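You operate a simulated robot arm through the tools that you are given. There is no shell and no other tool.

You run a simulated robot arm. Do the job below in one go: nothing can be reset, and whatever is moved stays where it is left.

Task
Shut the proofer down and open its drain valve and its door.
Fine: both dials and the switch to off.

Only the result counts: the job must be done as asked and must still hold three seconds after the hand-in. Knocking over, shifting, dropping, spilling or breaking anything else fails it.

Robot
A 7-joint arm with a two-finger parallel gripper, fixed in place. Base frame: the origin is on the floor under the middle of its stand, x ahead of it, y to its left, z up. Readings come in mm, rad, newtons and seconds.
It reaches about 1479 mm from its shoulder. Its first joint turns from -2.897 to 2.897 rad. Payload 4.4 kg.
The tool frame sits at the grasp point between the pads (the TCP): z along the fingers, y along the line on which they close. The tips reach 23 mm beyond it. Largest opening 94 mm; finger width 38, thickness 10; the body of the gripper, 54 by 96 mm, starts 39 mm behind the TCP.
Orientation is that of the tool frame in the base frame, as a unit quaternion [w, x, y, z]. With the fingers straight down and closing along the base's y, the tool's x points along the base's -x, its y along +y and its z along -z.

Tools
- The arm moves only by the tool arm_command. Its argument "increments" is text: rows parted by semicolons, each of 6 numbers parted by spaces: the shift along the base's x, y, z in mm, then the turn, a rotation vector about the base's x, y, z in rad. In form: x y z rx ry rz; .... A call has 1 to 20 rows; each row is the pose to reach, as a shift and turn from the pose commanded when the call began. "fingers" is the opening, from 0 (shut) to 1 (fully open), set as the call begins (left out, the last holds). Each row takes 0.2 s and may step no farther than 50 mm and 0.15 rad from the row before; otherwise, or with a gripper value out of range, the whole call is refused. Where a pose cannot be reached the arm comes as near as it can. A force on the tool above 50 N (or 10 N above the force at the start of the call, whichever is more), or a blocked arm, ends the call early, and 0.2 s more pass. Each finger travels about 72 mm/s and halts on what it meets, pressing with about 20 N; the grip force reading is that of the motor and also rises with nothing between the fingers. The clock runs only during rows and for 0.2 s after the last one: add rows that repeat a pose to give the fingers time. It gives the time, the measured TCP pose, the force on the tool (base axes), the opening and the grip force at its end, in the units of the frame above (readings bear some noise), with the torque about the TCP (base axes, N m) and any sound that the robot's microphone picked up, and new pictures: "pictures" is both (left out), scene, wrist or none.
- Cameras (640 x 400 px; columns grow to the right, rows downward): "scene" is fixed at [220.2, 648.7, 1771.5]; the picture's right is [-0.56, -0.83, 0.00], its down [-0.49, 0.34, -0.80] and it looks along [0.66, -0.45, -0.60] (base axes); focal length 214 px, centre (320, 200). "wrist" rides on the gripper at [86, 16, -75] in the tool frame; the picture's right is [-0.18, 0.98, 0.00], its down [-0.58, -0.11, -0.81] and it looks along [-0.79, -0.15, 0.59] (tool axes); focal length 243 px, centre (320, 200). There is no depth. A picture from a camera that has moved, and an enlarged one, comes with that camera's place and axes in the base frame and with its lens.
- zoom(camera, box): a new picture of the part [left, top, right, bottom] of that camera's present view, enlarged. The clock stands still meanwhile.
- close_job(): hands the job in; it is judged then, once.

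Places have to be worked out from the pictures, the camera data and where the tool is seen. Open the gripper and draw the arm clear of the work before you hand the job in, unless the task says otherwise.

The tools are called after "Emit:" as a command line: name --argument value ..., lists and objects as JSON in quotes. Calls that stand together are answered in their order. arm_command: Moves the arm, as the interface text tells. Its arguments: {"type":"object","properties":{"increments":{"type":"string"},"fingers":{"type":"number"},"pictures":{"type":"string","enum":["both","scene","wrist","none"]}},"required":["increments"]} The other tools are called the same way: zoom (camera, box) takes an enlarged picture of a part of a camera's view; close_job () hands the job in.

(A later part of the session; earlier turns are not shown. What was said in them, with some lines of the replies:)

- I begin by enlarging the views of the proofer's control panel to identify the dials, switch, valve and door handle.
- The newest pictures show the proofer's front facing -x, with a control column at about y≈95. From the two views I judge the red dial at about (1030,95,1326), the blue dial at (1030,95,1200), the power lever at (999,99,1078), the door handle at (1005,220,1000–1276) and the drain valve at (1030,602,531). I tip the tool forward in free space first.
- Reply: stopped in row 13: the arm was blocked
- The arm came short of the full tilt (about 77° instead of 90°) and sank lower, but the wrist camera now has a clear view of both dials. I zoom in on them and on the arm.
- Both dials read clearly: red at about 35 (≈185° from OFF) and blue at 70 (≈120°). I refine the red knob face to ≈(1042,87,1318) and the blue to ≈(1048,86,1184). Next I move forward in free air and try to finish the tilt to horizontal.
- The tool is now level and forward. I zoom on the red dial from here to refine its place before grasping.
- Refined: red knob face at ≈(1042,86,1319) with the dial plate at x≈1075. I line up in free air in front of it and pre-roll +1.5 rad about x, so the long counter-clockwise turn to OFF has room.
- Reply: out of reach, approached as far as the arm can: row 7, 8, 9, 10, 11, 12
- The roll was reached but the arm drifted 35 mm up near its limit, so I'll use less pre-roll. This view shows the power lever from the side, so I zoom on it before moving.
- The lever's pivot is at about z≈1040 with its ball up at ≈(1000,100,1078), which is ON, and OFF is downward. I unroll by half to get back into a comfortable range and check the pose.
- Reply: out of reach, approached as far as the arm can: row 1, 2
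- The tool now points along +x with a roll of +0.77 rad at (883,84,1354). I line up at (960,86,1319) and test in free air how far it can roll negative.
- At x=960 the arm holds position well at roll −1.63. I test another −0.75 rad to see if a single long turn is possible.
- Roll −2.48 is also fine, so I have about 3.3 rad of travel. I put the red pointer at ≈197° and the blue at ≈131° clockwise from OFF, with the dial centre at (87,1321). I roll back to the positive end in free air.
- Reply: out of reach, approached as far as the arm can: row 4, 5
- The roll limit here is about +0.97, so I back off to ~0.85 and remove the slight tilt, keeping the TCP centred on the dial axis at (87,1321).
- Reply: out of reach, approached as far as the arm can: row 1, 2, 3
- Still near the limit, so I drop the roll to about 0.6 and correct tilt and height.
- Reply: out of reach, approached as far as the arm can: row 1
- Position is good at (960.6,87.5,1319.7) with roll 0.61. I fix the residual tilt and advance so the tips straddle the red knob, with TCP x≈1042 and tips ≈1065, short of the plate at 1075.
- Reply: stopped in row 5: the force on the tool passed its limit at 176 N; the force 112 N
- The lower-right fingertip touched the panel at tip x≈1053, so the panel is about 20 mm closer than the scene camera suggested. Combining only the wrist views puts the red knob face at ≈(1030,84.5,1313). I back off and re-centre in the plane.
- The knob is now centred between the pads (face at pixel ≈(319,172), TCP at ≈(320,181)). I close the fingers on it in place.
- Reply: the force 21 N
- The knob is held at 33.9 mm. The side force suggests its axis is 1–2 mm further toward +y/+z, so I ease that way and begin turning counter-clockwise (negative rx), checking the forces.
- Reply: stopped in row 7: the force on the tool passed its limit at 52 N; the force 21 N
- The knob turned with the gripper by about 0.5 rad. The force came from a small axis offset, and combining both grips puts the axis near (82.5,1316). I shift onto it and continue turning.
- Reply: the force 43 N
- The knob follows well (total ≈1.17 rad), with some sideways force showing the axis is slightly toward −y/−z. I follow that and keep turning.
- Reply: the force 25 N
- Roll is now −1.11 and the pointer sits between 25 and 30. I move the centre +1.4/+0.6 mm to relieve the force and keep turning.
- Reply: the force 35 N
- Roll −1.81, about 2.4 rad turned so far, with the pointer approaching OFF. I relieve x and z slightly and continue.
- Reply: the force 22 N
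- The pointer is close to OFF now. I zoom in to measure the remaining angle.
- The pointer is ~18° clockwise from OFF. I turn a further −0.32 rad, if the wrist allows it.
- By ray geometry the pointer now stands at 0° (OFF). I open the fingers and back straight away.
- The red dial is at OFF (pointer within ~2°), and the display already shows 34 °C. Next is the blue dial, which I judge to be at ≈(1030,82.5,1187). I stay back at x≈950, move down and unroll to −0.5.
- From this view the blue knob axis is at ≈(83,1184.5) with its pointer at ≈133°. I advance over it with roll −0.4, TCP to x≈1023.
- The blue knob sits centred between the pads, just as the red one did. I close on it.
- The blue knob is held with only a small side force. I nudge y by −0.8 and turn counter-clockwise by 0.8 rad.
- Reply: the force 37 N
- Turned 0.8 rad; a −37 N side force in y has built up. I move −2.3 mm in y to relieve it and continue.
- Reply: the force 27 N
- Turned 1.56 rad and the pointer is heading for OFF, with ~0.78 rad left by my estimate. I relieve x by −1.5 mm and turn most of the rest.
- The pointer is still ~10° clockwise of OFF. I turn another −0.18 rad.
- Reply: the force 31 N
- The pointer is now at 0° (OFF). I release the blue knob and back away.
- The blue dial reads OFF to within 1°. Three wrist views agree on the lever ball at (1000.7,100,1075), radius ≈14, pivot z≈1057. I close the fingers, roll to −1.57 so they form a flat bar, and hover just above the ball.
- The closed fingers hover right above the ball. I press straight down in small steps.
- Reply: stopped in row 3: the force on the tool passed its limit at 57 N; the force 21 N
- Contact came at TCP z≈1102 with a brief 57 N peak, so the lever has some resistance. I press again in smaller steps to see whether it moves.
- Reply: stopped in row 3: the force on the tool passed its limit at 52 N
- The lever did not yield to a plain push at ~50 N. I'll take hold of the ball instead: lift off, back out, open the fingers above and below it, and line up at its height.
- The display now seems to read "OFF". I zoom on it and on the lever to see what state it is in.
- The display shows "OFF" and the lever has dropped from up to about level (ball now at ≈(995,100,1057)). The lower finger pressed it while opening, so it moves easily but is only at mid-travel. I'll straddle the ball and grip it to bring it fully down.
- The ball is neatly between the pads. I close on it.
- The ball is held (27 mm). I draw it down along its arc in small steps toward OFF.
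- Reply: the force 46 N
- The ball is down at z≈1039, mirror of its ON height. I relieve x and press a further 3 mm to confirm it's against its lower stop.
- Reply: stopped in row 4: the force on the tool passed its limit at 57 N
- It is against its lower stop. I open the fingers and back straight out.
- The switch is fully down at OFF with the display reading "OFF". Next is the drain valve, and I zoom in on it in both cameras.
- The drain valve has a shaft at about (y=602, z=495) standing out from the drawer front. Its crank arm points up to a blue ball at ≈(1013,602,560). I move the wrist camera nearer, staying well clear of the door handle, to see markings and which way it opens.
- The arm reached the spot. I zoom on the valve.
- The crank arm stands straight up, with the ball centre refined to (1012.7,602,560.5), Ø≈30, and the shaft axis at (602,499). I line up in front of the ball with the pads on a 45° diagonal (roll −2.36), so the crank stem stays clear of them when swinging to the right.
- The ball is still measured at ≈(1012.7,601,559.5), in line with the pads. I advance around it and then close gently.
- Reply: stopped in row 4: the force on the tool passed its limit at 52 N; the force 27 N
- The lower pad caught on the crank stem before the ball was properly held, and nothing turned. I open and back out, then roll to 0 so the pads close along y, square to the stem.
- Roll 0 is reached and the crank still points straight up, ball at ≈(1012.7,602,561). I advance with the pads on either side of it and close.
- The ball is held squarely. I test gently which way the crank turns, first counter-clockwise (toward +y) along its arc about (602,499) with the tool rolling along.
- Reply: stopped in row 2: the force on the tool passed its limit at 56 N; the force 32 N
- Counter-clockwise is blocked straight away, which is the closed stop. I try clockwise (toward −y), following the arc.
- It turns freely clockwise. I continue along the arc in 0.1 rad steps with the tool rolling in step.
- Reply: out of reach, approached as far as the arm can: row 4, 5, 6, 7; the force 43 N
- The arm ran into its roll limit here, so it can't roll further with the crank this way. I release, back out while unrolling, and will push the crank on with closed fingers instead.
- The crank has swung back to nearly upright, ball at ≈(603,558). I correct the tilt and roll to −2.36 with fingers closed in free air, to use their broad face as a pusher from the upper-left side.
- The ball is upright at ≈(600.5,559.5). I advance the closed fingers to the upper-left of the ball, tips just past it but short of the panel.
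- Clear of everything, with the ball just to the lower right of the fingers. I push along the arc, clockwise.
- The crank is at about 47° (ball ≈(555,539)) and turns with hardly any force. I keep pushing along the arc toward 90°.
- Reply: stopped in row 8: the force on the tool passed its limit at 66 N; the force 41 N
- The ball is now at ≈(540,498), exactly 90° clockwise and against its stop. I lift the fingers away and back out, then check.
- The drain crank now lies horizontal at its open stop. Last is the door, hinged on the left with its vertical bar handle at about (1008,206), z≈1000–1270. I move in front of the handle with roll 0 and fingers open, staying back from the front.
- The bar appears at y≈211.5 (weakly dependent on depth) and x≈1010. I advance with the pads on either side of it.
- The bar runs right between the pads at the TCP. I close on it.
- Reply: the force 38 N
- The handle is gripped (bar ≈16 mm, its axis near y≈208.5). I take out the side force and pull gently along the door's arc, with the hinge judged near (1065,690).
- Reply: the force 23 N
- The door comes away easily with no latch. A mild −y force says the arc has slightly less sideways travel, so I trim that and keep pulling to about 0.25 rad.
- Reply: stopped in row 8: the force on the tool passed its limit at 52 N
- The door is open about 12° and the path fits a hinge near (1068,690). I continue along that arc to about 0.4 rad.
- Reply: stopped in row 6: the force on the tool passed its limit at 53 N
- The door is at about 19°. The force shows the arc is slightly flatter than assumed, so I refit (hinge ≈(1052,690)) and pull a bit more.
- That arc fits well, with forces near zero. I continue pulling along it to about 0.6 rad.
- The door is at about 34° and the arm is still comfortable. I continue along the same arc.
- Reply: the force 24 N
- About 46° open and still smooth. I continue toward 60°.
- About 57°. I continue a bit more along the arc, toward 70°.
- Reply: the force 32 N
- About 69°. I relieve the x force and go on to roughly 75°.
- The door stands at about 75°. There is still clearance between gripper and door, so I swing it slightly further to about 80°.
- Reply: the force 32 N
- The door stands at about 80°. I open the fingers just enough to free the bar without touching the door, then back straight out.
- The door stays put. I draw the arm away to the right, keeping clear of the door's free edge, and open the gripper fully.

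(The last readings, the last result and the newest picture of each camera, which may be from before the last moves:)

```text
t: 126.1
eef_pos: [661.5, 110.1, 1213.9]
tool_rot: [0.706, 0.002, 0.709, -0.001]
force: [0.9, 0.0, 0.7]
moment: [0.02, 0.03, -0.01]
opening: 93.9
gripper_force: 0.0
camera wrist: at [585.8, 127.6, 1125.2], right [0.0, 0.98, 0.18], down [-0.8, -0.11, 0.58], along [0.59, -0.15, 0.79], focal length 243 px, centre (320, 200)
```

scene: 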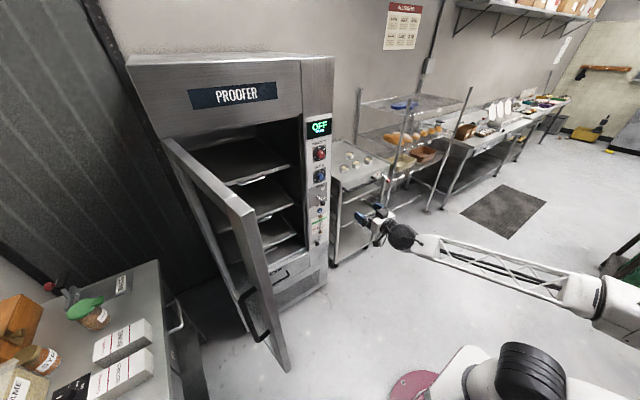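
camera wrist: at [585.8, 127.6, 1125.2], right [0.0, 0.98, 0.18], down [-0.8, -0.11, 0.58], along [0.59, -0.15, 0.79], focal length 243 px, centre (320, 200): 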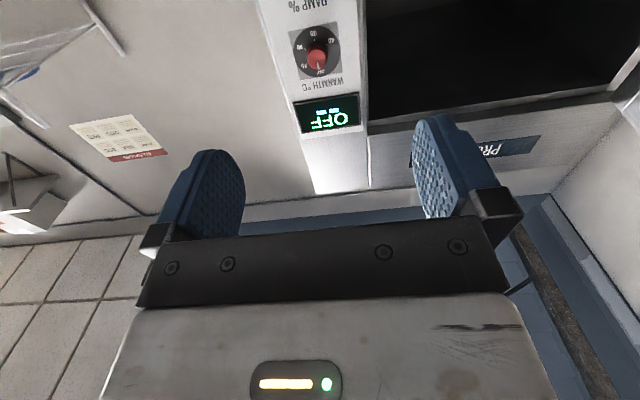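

I check the final states in the scene: dials, switch, door, drain and the surroundings.

Emit:
zoom --camera "scene" --box '[280, 110, 360, 190]'

Emit:
zoom --camera "scene" --box '[280, 160, 360, 250]'

Emit:
zoom --camera "scene" --box '[220, 250, 320, 330]'

Emit:
zoom --camera "scene" --box '[130, 100, 350, 390]'

```text
5.00 times, centred on (320, 150) of scene
camera zoom: at [220.2, 648.7, 1771.5], right [-0.56, -0.83, 0.0], down [-0.49, 0.34, -0.8], along [0.66, -0.45, -0.6], focal length 1072 px, centre (320, 450)
```

zoom: 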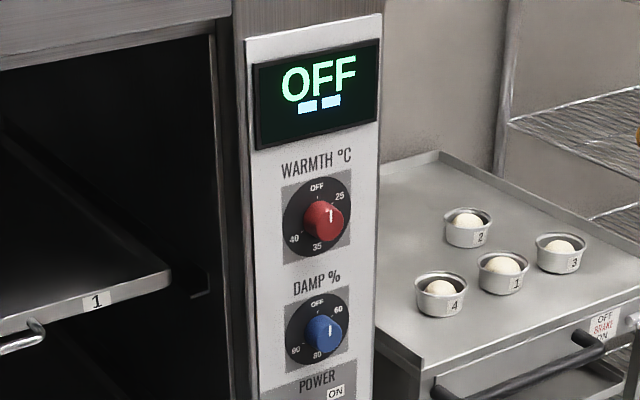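

```text
4.44 times, centred on (320, 205) of scene
camera zoom: at [220.2, 648.7, 1771.5], right [-0.56, -0.83, 0.0], down [-0.49, 0.34, -0.8], along [0.66, -0.45, -0.6], focal length 953 px, centre (320, 178)
```

zoom: 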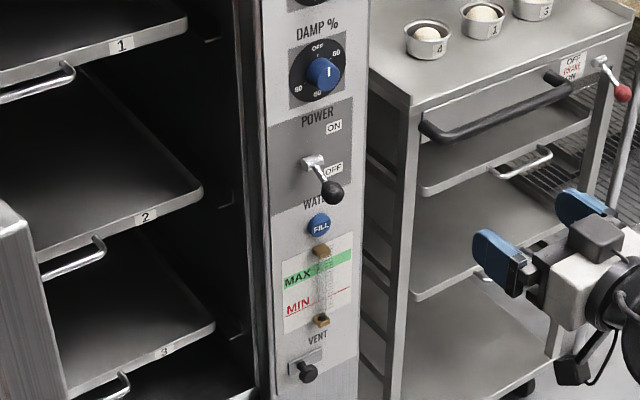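

```text
5.00 times, centred on (270, 290) of scene
camera zoom: at [220.2, 648.7, 1771.5], right [-0.56, -0.83, 0.0], down [-0.49, 0.34, -0.8], along [0.66, -0.45, -0.6], focal length 1072 px, centre (570, -250)
```

zoom: 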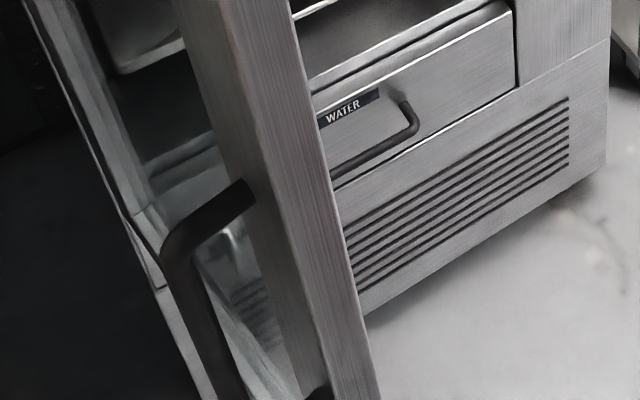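

```text
1.38 times, centred on (240, 245) of scene
camera zoom: at [220.2, 648.7, 1771.5], right [-0.56, -0.83, 0.0], down [-0.49, 0.34, -0.8], along [0.66, -0.45, -0.6], focal length 296 px, centre (430, 138)
```

zoom: 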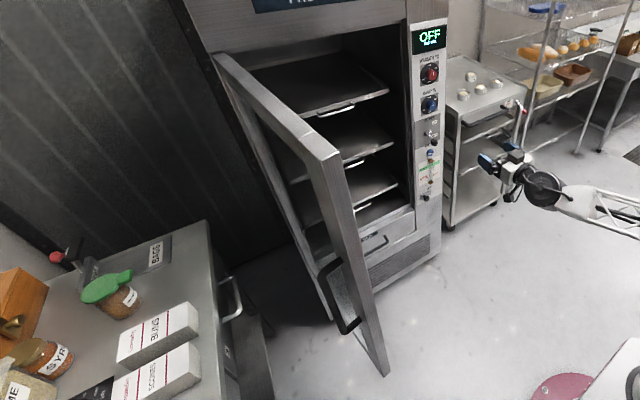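

Everything checks out:
- **Dials:** both pointers are at OFF.
- **Switch:** the lever is down at OFF and the display reads "OFF".
- **Drain:** the water gauge has emptied, so the valve is open.
- **Door:** it has stayed at about 80° for several seconds.
- **Arm:** the gripper is open and clear, and nothing else has moved.

I hand the job in.

Emit:
close_job

```text
The job is handed in.
```

The proofer is shut down, with its drain valve and door open, and I've handed the job in.

- **Dials:** the warmth and damp dials are both turned to OFF, with each pointer within about 2° of the mark.
- **Power switch:** the lever is down against its OFF stop, and the display reads "OFF".
- **Drain valve:** the handle is turned a quarter turn to its open stop, and the water gauge has emptied.
- **Door:** it stands open at about 80° and stayed there on its own for several seconds before hand-in.

While lining up on the warmth dial, a fingertip briefly pressed the control panel with about 176 N. I saw no damage or movement from it, and nothing else was knocked or shifted that I could see. The gripper is open and the arm is clear of the proofer.
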